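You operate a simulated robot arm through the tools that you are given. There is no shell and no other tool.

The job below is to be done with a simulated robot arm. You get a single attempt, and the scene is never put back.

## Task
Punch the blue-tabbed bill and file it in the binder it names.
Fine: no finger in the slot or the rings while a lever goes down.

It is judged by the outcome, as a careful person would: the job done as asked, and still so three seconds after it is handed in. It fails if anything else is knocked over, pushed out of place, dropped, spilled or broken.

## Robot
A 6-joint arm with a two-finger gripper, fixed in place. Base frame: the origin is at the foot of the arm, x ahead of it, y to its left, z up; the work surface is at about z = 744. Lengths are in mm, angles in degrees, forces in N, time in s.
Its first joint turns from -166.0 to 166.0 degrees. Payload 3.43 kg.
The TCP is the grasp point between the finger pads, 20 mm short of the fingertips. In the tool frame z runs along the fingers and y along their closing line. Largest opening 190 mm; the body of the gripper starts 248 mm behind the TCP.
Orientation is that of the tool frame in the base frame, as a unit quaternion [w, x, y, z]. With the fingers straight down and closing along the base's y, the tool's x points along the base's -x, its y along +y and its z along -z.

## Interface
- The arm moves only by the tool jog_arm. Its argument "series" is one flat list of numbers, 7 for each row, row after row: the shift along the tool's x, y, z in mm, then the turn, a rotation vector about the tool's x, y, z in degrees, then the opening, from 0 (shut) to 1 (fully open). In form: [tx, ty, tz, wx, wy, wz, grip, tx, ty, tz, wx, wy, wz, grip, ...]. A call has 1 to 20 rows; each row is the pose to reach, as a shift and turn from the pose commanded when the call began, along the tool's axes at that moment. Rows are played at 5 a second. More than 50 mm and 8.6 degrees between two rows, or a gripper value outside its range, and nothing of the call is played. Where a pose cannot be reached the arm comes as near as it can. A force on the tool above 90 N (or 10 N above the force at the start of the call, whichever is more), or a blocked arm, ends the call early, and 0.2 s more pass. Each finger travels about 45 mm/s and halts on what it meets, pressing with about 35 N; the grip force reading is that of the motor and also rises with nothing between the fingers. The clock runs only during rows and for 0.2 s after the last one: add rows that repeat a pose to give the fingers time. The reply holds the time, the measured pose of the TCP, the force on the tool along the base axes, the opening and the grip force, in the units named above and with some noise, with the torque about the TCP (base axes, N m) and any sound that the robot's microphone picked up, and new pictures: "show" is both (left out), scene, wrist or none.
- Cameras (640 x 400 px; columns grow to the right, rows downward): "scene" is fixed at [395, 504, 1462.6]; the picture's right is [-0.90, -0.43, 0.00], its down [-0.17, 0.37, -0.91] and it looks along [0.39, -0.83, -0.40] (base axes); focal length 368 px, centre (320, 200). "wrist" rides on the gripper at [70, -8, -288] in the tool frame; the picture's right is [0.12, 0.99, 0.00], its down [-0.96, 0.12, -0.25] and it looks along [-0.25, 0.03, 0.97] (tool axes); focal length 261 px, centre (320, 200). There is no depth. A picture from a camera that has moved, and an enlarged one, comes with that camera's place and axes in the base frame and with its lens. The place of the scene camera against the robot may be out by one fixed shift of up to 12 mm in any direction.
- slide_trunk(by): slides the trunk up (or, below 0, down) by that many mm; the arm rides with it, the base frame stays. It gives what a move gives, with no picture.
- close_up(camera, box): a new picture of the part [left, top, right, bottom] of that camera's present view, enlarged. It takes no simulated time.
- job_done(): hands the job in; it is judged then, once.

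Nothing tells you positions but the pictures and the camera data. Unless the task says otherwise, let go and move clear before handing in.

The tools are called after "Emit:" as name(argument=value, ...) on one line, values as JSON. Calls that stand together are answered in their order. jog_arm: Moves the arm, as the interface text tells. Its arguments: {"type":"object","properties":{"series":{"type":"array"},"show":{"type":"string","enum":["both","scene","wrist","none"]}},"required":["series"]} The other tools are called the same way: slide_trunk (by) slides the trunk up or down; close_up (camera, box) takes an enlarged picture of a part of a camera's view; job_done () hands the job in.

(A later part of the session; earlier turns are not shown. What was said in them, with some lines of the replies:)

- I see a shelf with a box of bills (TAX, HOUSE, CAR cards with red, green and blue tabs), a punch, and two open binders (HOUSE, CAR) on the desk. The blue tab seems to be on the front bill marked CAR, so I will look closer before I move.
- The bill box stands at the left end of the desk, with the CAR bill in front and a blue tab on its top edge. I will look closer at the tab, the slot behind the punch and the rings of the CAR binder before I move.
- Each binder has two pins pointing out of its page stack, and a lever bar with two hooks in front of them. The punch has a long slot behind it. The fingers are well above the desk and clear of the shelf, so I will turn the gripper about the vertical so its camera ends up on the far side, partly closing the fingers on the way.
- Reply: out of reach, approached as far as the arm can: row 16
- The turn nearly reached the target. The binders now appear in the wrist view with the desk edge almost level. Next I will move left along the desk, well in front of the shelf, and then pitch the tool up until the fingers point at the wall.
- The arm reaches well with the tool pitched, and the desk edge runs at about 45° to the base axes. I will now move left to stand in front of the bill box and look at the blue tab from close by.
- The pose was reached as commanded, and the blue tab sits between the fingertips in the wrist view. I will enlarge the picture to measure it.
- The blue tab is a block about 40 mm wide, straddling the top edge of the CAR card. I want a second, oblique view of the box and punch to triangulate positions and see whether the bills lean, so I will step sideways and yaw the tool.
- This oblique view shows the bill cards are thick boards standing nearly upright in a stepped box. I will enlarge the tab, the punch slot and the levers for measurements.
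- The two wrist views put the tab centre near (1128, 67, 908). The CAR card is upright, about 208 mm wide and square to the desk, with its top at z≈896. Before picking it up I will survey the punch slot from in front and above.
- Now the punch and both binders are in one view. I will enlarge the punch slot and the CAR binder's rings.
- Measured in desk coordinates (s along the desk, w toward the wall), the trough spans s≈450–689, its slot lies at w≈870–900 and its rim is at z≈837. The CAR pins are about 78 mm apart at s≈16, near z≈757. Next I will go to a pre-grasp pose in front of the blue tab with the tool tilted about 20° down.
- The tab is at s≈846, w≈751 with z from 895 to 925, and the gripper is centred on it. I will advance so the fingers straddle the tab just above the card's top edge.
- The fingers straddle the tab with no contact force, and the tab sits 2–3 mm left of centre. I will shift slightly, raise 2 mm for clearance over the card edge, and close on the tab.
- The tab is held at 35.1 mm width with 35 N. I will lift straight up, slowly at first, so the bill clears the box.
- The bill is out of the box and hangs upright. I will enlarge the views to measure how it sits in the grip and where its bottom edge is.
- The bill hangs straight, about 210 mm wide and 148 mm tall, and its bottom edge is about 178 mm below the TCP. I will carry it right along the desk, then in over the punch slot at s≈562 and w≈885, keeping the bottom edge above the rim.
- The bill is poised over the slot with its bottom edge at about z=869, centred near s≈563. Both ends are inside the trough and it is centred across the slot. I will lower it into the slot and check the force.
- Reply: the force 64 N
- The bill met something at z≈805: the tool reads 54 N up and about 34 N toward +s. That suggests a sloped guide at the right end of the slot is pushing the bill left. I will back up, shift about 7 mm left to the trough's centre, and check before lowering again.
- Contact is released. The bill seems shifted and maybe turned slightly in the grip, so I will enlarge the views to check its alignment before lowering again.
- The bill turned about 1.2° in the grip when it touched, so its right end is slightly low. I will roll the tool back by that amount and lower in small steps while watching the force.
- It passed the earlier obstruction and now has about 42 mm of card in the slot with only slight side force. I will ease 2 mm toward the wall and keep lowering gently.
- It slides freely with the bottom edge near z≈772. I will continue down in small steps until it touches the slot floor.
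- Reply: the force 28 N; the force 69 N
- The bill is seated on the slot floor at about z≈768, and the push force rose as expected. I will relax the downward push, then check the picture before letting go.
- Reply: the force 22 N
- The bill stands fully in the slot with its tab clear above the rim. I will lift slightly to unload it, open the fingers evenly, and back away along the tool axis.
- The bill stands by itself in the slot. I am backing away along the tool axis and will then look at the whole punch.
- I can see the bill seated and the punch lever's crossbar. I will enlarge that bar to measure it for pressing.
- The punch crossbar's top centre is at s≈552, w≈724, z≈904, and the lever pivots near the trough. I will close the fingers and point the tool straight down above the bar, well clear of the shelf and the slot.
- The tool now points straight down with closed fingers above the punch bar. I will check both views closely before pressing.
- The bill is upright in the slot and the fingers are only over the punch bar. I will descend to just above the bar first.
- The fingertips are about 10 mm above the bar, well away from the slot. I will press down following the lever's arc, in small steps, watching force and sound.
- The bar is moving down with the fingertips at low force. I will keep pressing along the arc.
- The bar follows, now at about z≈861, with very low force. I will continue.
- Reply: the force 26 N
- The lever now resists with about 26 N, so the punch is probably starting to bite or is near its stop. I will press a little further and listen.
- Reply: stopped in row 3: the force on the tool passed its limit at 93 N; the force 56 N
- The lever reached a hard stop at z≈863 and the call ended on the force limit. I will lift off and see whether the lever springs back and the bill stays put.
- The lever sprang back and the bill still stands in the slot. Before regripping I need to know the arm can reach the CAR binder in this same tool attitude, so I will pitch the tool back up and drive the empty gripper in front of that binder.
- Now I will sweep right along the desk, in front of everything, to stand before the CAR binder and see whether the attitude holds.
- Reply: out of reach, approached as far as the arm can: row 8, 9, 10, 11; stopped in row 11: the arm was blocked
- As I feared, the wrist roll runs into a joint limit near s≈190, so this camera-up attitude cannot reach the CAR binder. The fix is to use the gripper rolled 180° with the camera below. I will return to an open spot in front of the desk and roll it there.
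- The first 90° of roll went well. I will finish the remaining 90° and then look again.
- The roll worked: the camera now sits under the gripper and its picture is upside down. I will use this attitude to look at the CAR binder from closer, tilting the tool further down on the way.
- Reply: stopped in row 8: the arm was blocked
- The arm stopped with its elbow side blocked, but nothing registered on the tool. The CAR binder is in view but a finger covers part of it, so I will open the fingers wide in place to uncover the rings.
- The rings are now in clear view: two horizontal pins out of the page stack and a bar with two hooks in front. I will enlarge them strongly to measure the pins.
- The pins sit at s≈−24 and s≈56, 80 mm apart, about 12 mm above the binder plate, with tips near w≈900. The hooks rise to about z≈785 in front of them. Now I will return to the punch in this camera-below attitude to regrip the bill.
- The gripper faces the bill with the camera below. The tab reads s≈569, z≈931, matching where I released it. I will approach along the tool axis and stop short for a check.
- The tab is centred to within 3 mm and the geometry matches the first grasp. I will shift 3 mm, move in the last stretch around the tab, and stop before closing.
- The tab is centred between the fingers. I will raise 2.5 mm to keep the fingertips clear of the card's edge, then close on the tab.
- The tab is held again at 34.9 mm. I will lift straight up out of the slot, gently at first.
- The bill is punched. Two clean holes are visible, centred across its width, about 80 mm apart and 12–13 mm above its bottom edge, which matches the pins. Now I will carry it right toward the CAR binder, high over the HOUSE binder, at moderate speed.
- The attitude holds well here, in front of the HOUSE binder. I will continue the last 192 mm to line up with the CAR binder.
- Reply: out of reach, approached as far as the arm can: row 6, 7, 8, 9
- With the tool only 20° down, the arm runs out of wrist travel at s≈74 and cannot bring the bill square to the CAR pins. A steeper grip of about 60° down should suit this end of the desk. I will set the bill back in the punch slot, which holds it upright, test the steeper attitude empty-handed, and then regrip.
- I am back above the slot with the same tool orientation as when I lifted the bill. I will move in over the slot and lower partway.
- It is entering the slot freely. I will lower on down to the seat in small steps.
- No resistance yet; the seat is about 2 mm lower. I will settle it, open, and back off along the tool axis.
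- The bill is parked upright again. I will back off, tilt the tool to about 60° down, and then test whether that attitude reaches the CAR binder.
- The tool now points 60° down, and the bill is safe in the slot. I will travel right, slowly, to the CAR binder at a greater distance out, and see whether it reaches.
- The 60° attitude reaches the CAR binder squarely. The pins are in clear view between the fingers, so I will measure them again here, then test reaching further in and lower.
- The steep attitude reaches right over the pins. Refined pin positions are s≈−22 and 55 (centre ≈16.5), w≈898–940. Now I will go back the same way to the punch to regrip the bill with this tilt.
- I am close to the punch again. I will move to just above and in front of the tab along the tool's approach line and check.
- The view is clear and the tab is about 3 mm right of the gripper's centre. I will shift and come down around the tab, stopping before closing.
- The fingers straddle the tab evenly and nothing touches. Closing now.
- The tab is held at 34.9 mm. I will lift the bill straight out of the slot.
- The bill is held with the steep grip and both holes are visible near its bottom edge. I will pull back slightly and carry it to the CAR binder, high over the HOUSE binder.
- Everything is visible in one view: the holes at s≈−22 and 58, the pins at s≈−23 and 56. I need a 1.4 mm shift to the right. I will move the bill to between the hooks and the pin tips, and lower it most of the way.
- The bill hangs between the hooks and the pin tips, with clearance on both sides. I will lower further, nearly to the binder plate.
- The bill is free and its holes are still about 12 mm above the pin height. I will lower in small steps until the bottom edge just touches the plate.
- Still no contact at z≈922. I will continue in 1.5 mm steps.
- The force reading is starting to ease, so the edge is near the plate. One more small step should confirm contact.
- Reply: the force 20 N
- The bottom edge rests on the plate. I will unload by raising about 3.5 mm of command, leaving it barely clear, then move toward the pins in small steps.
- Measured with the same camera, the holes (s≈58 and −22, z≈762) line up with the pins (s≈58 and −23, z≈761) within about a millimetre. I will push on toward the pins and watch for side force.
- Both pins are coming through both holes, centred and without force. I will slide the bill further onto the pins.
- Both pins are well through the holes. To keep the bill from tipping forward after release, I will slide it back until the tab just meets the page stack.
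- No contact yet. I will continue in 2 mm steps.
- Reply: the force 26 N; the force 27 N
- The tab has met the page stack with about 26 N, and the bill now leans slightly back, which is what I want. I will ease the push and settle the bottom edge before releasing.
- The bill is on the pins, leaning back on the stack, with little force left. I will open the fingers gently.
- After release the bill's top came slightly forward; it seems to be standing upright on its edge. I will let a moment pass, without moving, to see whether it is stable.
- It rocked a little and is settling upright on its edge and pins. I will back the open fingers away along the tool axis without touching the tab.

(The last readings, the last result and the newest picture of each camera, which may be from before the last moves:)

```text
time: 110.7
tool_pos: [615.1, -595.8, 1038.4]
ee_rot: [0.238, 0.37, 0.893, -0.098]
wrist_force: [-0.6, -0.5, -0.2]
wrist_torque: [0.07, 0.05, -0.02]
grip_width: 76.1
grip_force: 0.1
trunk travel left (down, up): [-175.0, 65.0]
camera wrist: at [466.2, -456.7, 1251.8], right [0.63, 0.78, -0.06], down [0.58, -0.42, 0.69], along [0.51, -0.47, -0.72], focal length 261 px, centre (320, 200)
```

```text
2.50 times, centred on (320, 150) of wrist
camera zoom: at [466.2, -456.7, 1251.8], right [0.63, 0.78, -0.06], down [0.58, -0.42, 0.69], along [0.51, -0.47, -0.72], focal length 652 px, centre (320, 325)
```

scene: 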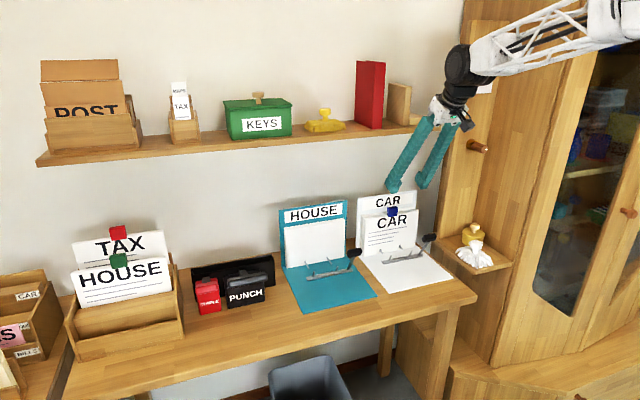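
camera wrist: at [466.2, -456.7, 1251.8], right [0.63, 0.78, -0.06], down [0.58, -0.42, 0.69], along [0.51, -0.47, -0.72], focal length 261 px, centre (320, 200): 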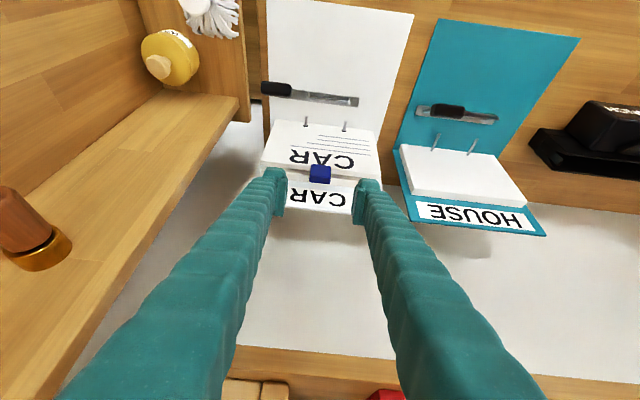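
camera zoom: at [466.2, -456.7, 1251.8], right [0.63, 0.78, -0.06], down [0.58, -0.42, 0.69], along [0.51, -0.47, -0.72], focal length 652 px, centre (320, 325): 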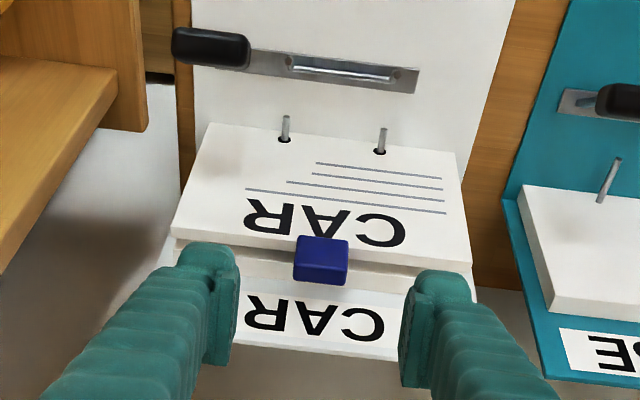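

The bill stands on the pins by itself with the fingers clear. Next is the ring lever. Its knob sits at about s≈−69, w≈822, z≈838, on a lever that hinges forward from the bar, and there is a small shelf to its right. I will look closely before choosing how to press.

Emit:
close_up(camera="scene", box=[400, 210, 530, 300])

Emit:
close_up(camera="wrist", box=[130, 0, 350, 160])

```text
4.44 times, centred on (465, 255) of scene
camera zoom: at [395.0, 504.0, 1462.6], right [-0.9, -0.43, 0.0], down [-0.17, 0.37, -0.91], along [0.39, -0.83, -0.4], focal length 1633 px, centre (-324, -44)
```

zoom: 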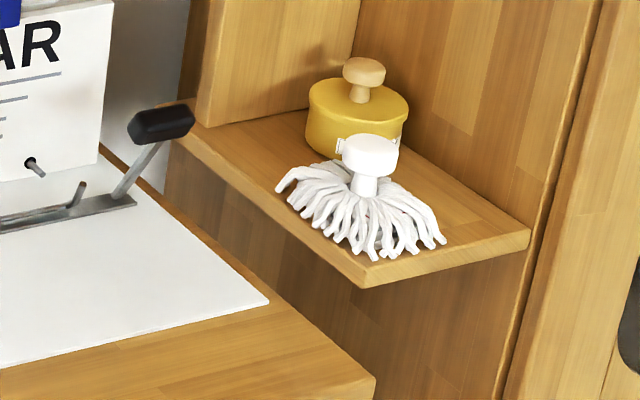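

```text
2.50 times, centred on (240, 80) of wrist
camera zoom: at [466.2, -456.7, 1251.8], right [0.63, 0.78, -0.06], down [0.58, -0.42, 0.69], along [0.51, -0.47, -0.72], focal length 652 px, centre (520, 500)
```

zoom: 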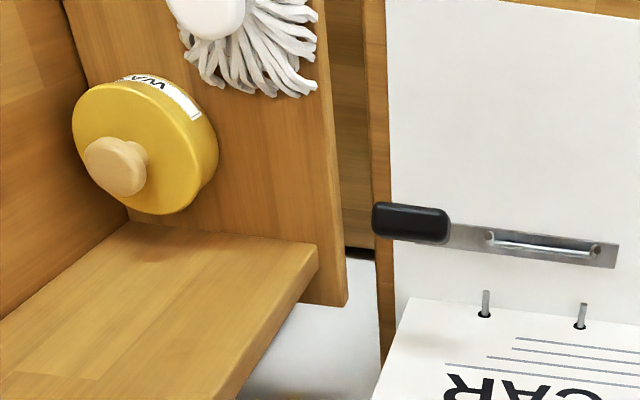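

The small shelf's edge is at about s≈−125, which leaves room. I will close the fingers and steepen the tool to about 75°, placing it above and just behind the knob, to the right of the rings, so it can push the lever forward and down.

Emit:
jog_arm(series=[6.6, -15.5, 12.3, 0, 3, 0, 0.25, 13.3, -31, 24.7, 0, 6, 0, 0.1, 19.9, -46.6, 37, 0, 9, 0, 0, 26.6, -62, 49.4, 0, 12, 0, 0, 33.2, -77.6, 61.7, 0, 15, 0, 0, 33.2, -77.6, 61.7, 0, 15, 0, 0], show="both")

Emit:
close_up(camera="scene", box=[350, 170, 490, 280])

Emit:
close_up(camera="wrist", box=[220, 40, 420, 220])

```text
time: 112.1
tool_pos: [560.8, -650.0, 970.2]
ee_rot: [0.12, 0.379, 0.916, -0.049]
wrist_force: [0.5, -0.1, -0.1]
wrist_torque: [-0.02, 0.03, 0.0]
grip_width: 0.1
grip_force: 34.2
trunk travel left (down, up): [-175.0, 65.0]
camera wrist: at [455.5, -556.2, 1229.4], right [0.62, 0.78, -0.03], down [0.69, -0.53, 0.49], along [0.36, -0.32, -0.87], focal length 261 px, centre (320, 200)
```

scene: 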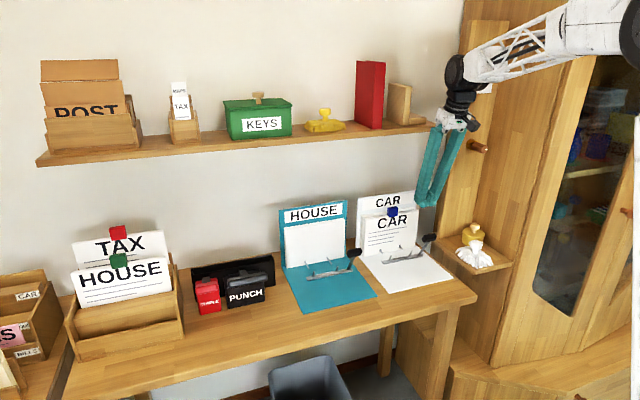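
wrist: 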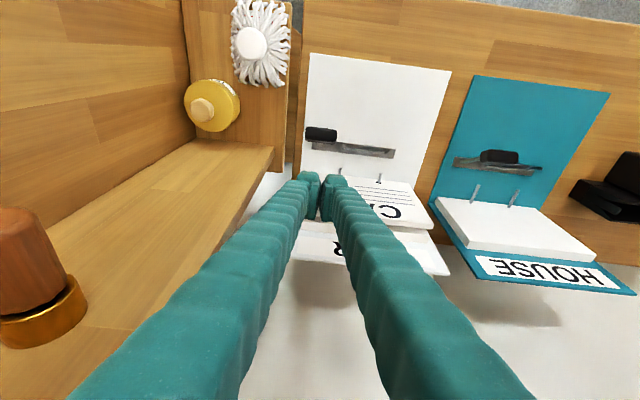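

```text
3.64 times, centred on (420, 225) of scene
camera zoom: at [395.0, 504.0, 1462.6], right [-0.9, -0.43, 0.0], down [-0.17, 0.37, -0.91], along [0.39, -0.83, -0.4], focal length 1336 px, centre (-44, 109)
```

zoom: 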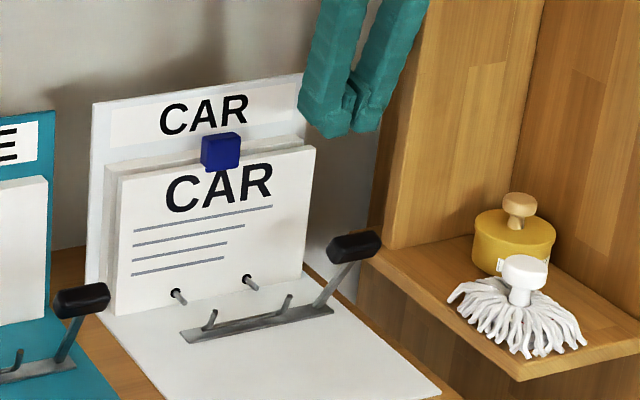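

```text
2.22 times, centred on (320, 130) of wrist
camera zoom: at [455.5, -556.2, 1229.4], right [0.62, 0.78, -0.03], down [0.69, -0.53, 0.49], along [0.36, -0.32, -0.87], focal length 579 px, centre (320, 356)
```

zoom: 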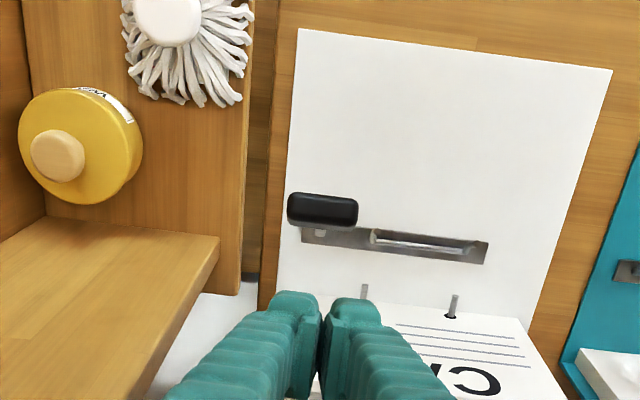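

The closed fingers are above and just behind the knob, to the right of the rings and left of the small shelf. I will descend to just above knob height and check the alignment.

Emit:
jog_arm(series=[8, 0, 27, 0, 0, 0, 0, 16, 0, 54, 0, 0, 0, 0, 24.8, 0, 81.3, 0, 0, 0, 0], show="wrist")

Emit:
close_up(camera="scene", box=[370, 190, 470, 270])

Emit:
close_up(camera="wrist", box=[250, 80, 400, 220])

```text
time: 112.9
tool_pos: [556.6, -648.4, 885.9]
ee_rot: [0.121, 0.379, 0.916, -0.05]
wrist_force: [-1.0, 0.1, 0.4]
wrist_torque: [-0.02, -0.01, 0.0]
grip_width: 0.0
grip_force: 33.9
trunk travel left (down, up): [-175.0, 65.0]
camera wrist: at [452.2, -553.2, 1145.7], right [0.62, 0.78, -0.03], down [0.69, -0.53, 0.49], along [0.37, -0.32, -0.87], focal length 261 px, centre (320, 200)
```

wrist: 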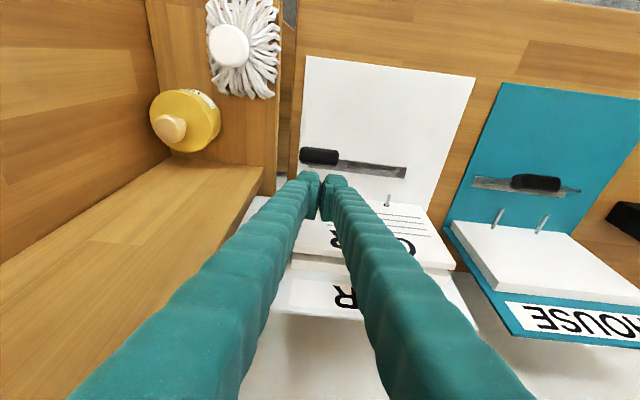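

```text
5.00 times, centred on (420, 230) of scene
camera zoom: at [395.0, 504.0, 1462.6], right [-0.9, -0.43, 0.0], down [-0.17, 0.37, -0.91], along [0.39, -0.83, -0.4], focal length 1838 px, centre (-180, 50)
```

zoom: 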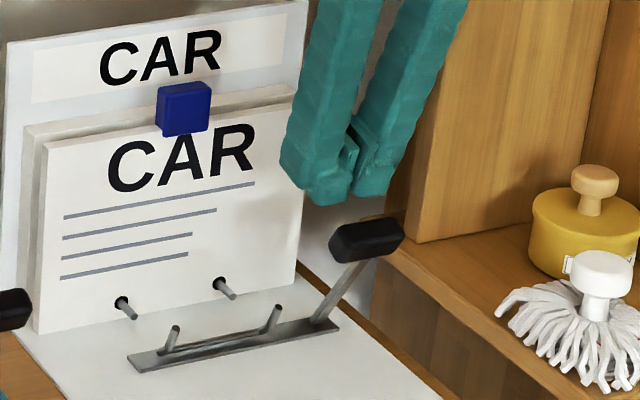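

```text
2.86 times, centred on (325, 150) of wrist
camera zoom: at [452.2, -553.2, 1145.7], right [0.62, 0.78, -0.03], down [0.69, -0.53, 0.49], along [0.37, -0.32, -0.87], focal length 745 px, centre (306, 343)
```

zoom: 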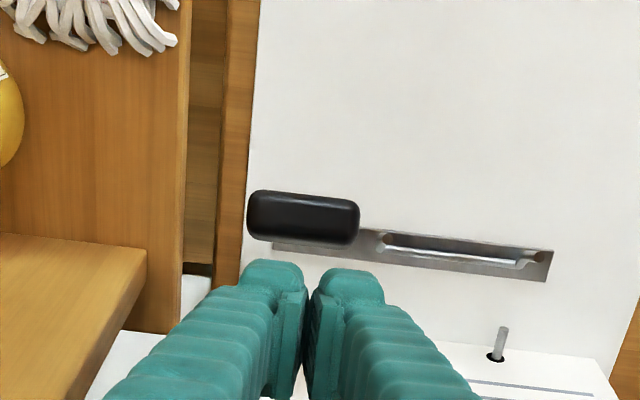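

The fingertips are just above and behind the knob, clear of the rings. I will lower behind the knob and begin pushing the lever forward and down along its arc.

Emit:
jog_arm(series=[3.9, 0, 14.5, 0, 0, 0, 0, 11.6, 0, 16.5, 0, 0, 0, 0, 19.4, 0, 18.6, 0, 0, 0, 0, 27.2, 0, 20.7, 0, 0, 0, 0], show="none")

Emit:
close_up(camera="scene", box=[370, 190, 470, 270])

Emit:
close_up(camera="wrist", box=[250, 80, 400, 220])

```text
time: 113.9
tool_pos: [543.4, -634.1, 858.8]
ee_rot: [0.12, 0.379, 0.916, -0.049]
wrist_force: [0.0, 1.1, 0.3]
wrist_torque: [0.02, 0.03, 0.01]
grip_width: 0.1
grip_force: 34.2
trunk travel left (down, up): [-175.0, 65.0]
```

```text
5.00 times, centred on (420, 230) of scene
camera zoom: at [395.0, 504.0, 1462.6], right [-0.9, -0.43, 0.0], down [-0.17, 0.37, -0.91], along [0.39, -0.83, -0.4], focal length 1838 px, centre (-180, 50)
```

zoom: 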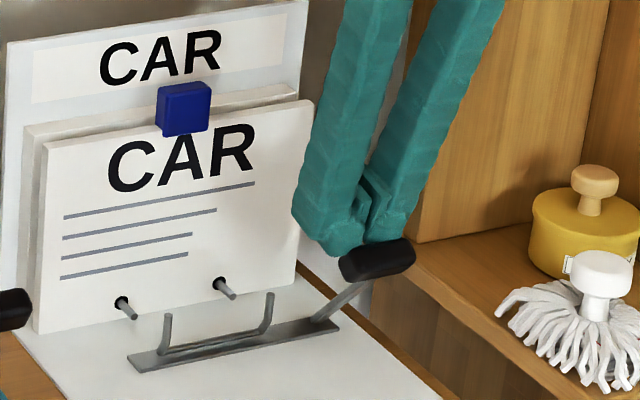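

```text
2.86 times, centred on (325, 150) of wrist
camera zoom: at [438.5, -539.0, 1118.1], right [0.62, 0.78, -0.03], down [0.69, -0.53, 0.49], along [0.36, -0.32, -0.87], focal length 745 px, centre (306, 343)
```

zoom: 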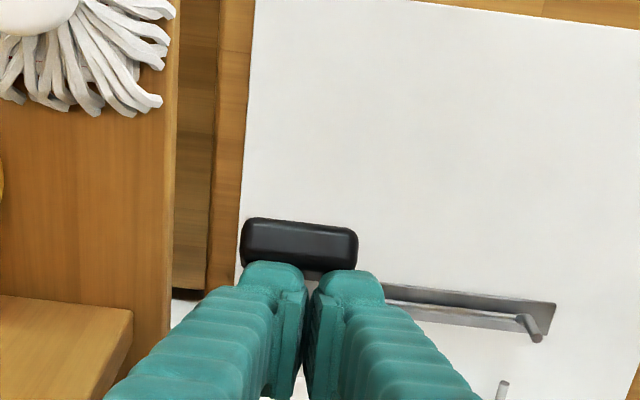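

The lever is moving with the fingers and the hooks are swinging toward the pins, at very low force. I will continue along the arc.

Emit:
jog_arm(series=[8, 0, 2, 0, 0, 0, 0, 15.8, 0, 5.1, 0, 0, 0, 0, 22.5, 0, 9, 0, 0, 0, 0, 29.5, 0, 13.9, 0, 0, 0, 0], show="none")

Emit:
close_up(camera="scene", box=[370, 190, 470, 270])

Emit:
close_up(camera="wrist", box=[250, 80, 400, 220])

```text
time: 114.9
tool_pos: [527.9, -616.5, 837.3]
ee_rot: [0.12, 0.379, 0.916, -0.049]
wrist_force: [-0.3, 0.0, 0.6]
wrist_torque: [-0.02, -0.01, 0.0]
grip_width: 0.1
grip_force: 33.8
trunk travel left (down, up): [-175.0, 65.0]
```

```text
5.00 times, centred on (420, 230) of scene
camera zoom: at [395.0, 504.0, 1462.6], right [-0.9, -0.43, 0.0], down [-0.17, 0.37, -0.91], along [0.39, -0.83, -0.4], focal length 1838 px, centre (-180, 50)
```

zoom: 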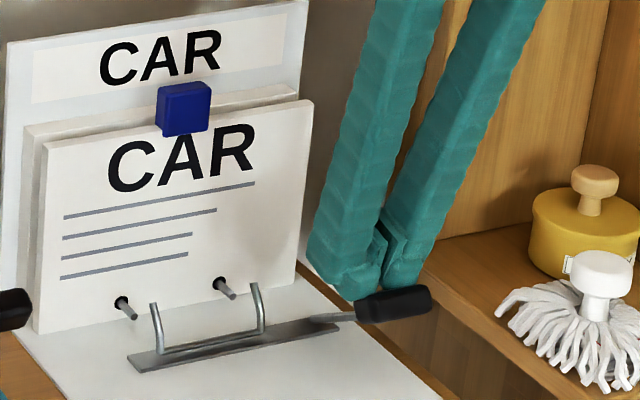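

```text
2.86 times, centred on (325, 150) of wrist
camera zoom: at [422.7, -522.1, 1097.5], right [0.62, 0.78, -0.03], down [0.69, -0.53, 0.49], along [0.36, -0.32, -0.87], focal length 745 px, centre (306, 343)
```

zoom: 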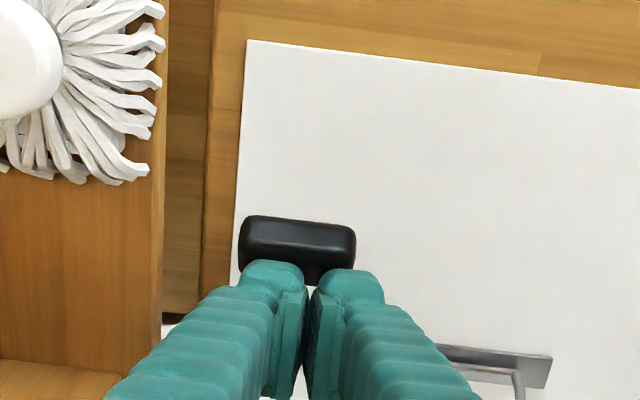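

The hooks are well on their way and the force is still nearly nil. I will press on.

Emit:
jog_arm(series=[6.5, 0, 5, 0, 0, 0, 0, 13, 0, 10, 0, 0, 0, 0, 18.3, 0, 16.3, 0, 0, 0, 0, 23.6, 0, 22.7, 0, 0, 0, 0], show="none")

Emit:
close_up(camera="scene", box=[370, 190, 470, 270])

Emit:
close_up(camera="wrist", box=[250, 80, 400, 220])

```text
time: 115.9
tool_pos: [515.9, -603.7, 808.9]
ee_rot: [0.119, 0.38, 0.916, -0.05]
wrist_force: [0.0, -0.4, -0.5]
wrist_torque: [0.02, 0.02, -0.04]
grip_width: 0.1
grip_force: 34.5
trunk travel left (down, up): [-175.0, 65.0]
```

```text
5.00 times, centred on (420, 230) of scene
camera zoom: at [395.0, 504.0, 1462.6], right [-0.9, -0.43, 0.0], down [-0.17, 0.37, -0.91], along [0.39, -0.83, -0.4], focal length 1838 px, centre (-180, 50)
```

zoom: 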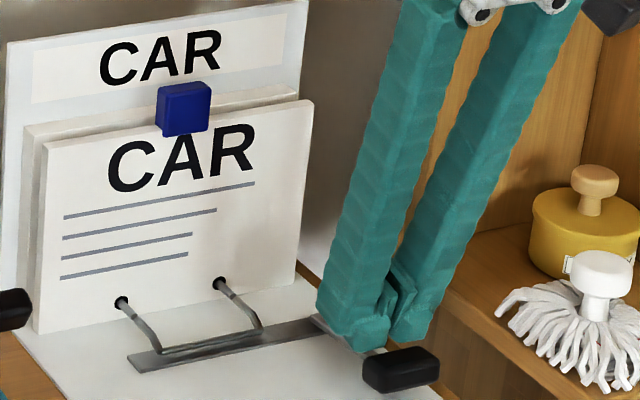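

```text
2.86 times, centred on (325, 150) of wrist
camera zoom: at [410.7, -509.8, 1068.6], right [0.62, 0.78, -0.03], down [0.69, -0.53, 0.49], along [0.36, -0.32, -0.87], focal length 745 px, centre (306, 343)
```

zoom: 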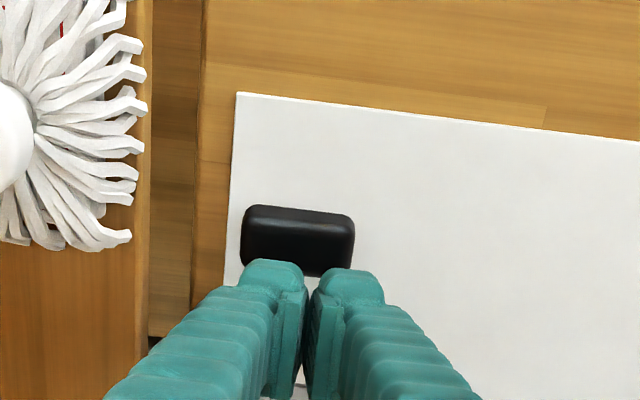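

The hooks have swung over to meet the pins and the lever lies nearly flat. I will enlarge the rings to check that they are closed.

Emit:
close_up(camera="scene", box=[385, 235, 435, 270])

Emit:
close_up(camera="scene", box=[420, 235, 470, 275])

```text
11.43 times, centred on (410, 252) of scene
camera zoom: at [395.0, 504.0, 1462.6], right [-0.9, -0.43, 0.0], down [-0.17, 0.37, -0.91], along [0.39, -0.83, -0.4], focal length 4200 px, centre (-709, -400)
```

zoom: 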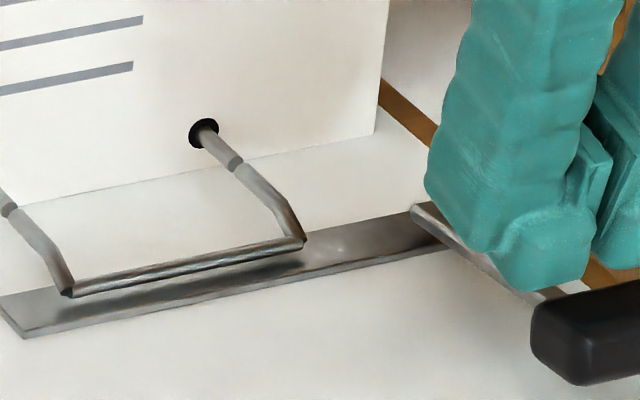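

```text
10.00 times, centred on (445, 255) of scene
camera zoom: at [395.0, 504.0, 1462.6], right [-0.9, -0.43, 0.0], down [-0.17, 0.37, -0.91], along [0.39, -0.83, -0.4], focal length 3675 px, centre (-930, -350)
```

zoom: 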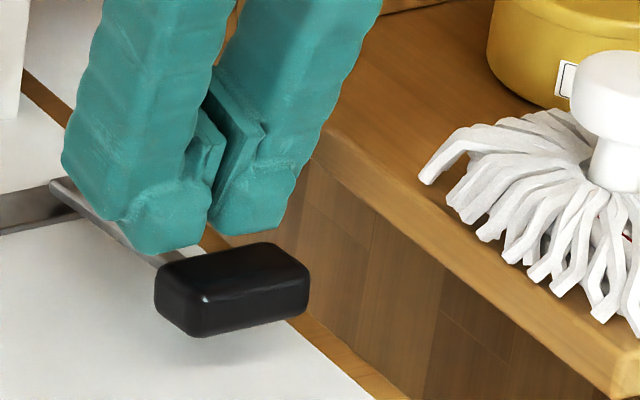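

The rings are closed: each hook tip meets its pin, with the bill captured, and the lever has gone down past the fingertips by itself. I will raise the fingers straight up and away.

Emit:
jog_arm(series=[-5.1, 0, -19.3, 0, 0, 0, 0, -12.9, 0, -48.3, 0, 0, 0, 0, -20.6, 0, -77.2, 0, 0, 0, 0, -30.8, 0, -115.8, 0, 0, 0, 0, -41.1, 0, -154.5, 0, 0, 0, 0, -51.4, 0, -193.1, 0, 0, 0, 0], show="both")

Emit:
close_up(camera="scene", box=[350, 185, 470, 280])

Emit:
close_up(camera="wrist", box=[230, 80, 480, 280])

```text
time: 117.3
tool_pos: [516.3, -604.6, 1009.1]
ee_rot: [0.12, 0.379, 0.916, -0.049]
wrist_force: [0.3, 0.4, 0.2]
wrist_torque: [0.04, 0.06, 0.06]
grip_width: 0.0
grip_force: 34.9
trunk travel left (down, up): [-175.0, 65.0]
camera wrist: at [410.3, -509.6, 1268.7], right [0.62, 0.78, -0.03], down [0.69, -0.53, 0.49], along [0.36, -0.32, -0.87], focal length 261 px, centre (320, 200)
```

scene: 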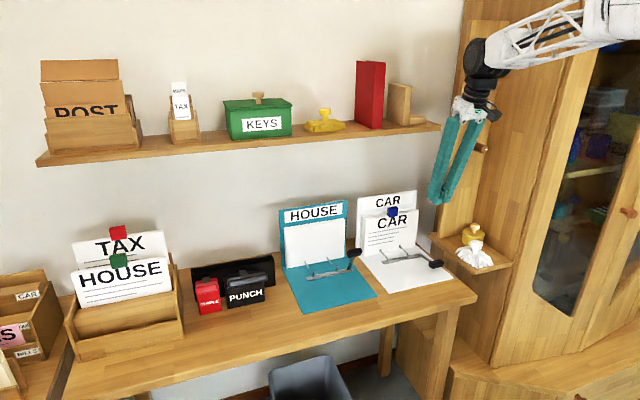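
wrist: 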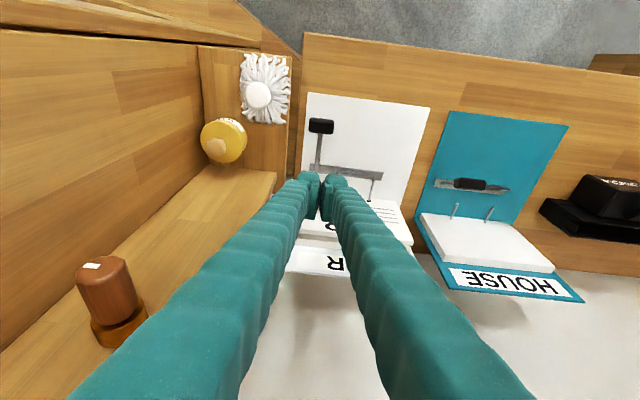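

```text
4.21 times, centred on (410, 232) of scene
camera zoom: at [395.0, 504.0, 1462.6], right [-0.9, -0.43, 0.0], down [-0.17, 0.37, -0.91], along [0.39, -0.83, -0.4], focal length 1547 px, centre (-59, 63)
```

zoom: 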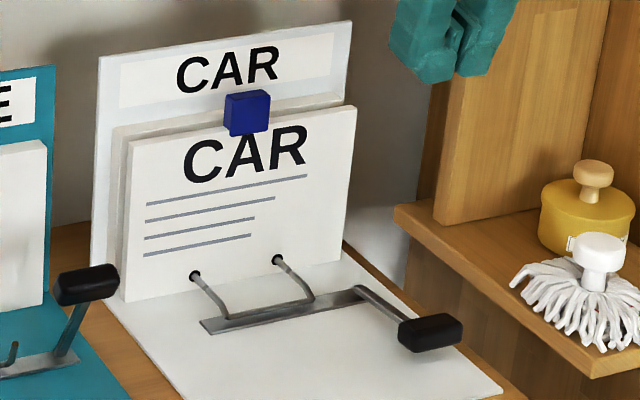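

```text
2.00 times, centred on (355, 180) of wrist
camera zoom: at [410.3, -509.6, 1268.7], right [0.62, 0.78, -0.03], down [0.69, -0.53, 0.49], along [0.36, -0.32, -0.87], focal length 521 px, centre (250, 240)
```

zoom: 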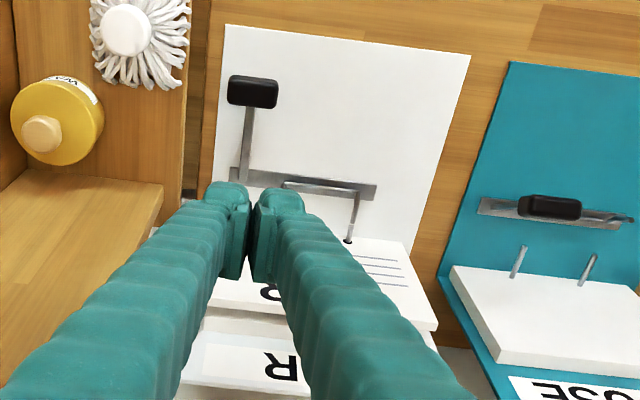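

The rings stay closed with the lever down, and the bill stands in the CAR binder. Nothing else looks disturbed. I will move the arm clear of the desk and take a last look.

Emit:
jog_arm(series=[32, 0, -9, 0, 0, 0, 0, 64, 0, -17, 0, 0, 0, 0, 90, 0, -35, 0, 0, 0, 0, 110, 15, -60, 0, 0, 0, 0.1, 120, 30, -80, 0, 0, 0, 0.2, 120, 30, -80, 0, 0, 0, 0.2], show="both")

Emit:
close_up(camera="scene", box=[350, 185, 470, 280])

Emit:
close_up(camera="scene", box=[30, 210, 290, 370])

```text
time: 118.7
tool_pos: [437.5, -489.1, 1054.4]
ee_rot: [0.119, 0.379, 0.916, -0.05]
wrist_force: [0.9, -0.1, 0.1]
wrist_torque: [0.03, 0.0, 0.0]
grip_width: 38.1
grip_force: 0.1
trunk travel left (down, up): [-175.0, 65.0]
camera wrist: at [331.8, -393.0, 1313.4], right [0.62, 0.78, -0.03], down [0.69, -0.53, 0.49], along [0.36, -0.32, -0.87], focal length 261 px, centre (320, 200)
```

scene: 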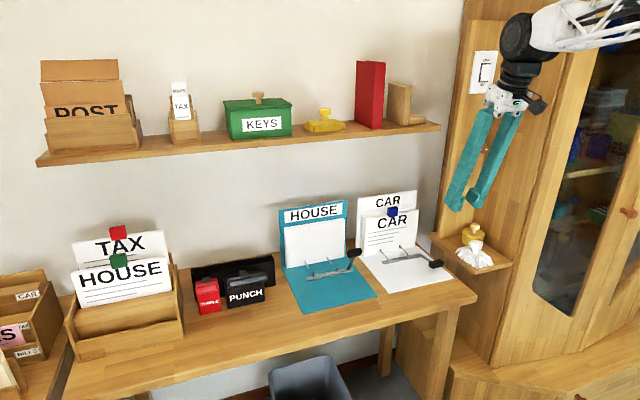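
wrist: 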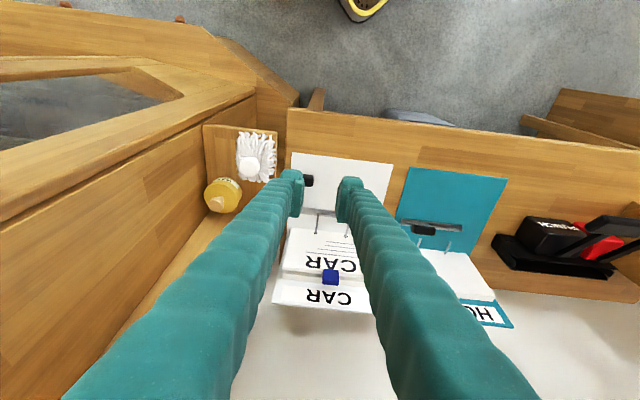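

```text
4.21 times, centred on (410, 232) of scene
camera zoom: at [395.0, 504.0, 1462.6], right [-0.9, -0.43, 0.0], down [-0.17, 0.37, -0.91], along [0.39, -0.83, -0.4], focal length 1547 px, centre (-59, 63)
```

zoom: 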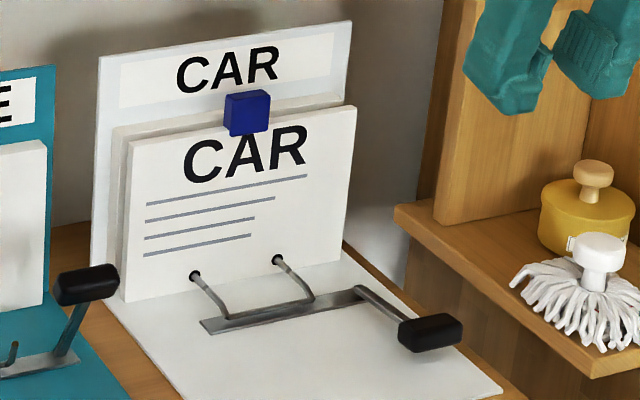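

```text
2.46 times, centred on (160, 290) of scene
camera zoom: at [395.0, 504.0, 1462.6], right [-0.9, -0.43, 0.0], down [-0.17, 0.37, -0.91], along [0.39, -0.83, -0.4], focal length 905 px, centre (714, -22)
```

zoom: 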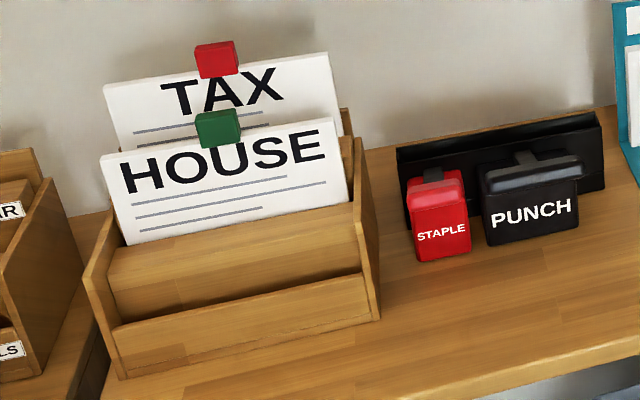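

The blue-tabbed CAR bill is punched and held in the closed rings of the CAR binder with its lever down. The other bills, the punch, the stapler and everything else are in place, and the arm is clear. I am handing the job in.

Emit:
job_done()

```text
The job is handed in.
```

The blue-tabbed bill named the CAR binder. It now hangs there on both pins, with two holes punched, the rings closed and the ring lever down.

- **Levers:** No finger was in the punch slot or the rings while either lever went down. I pressed the punch lever from above its crossbar. I pushed the ring lever from behind its knob, to the right of the rings.
- **Punching:** I set the bill in the slot and pressed the punch lever once to its stop. The holes came out centred and about 80 mm apart, matching the pins.
- **Extra handling:** I parked the bill in the punch slot a second time to regrip it. With the first two grips the arm could not bring the bill square to the CAR binder.
- **Contacts:** On the first try the bill caught the edge of the slot and turned slightly in the grip. I corrected that before seating it. While sliding it onto the pins, its tab pressed the binder's page stack with about 26 N, and the binder did not move.

In the last pictures the TAX and HOUSE bills, the punch, the stapler and both binders were where they started. The arm was clear of the desk when I handed the job in.
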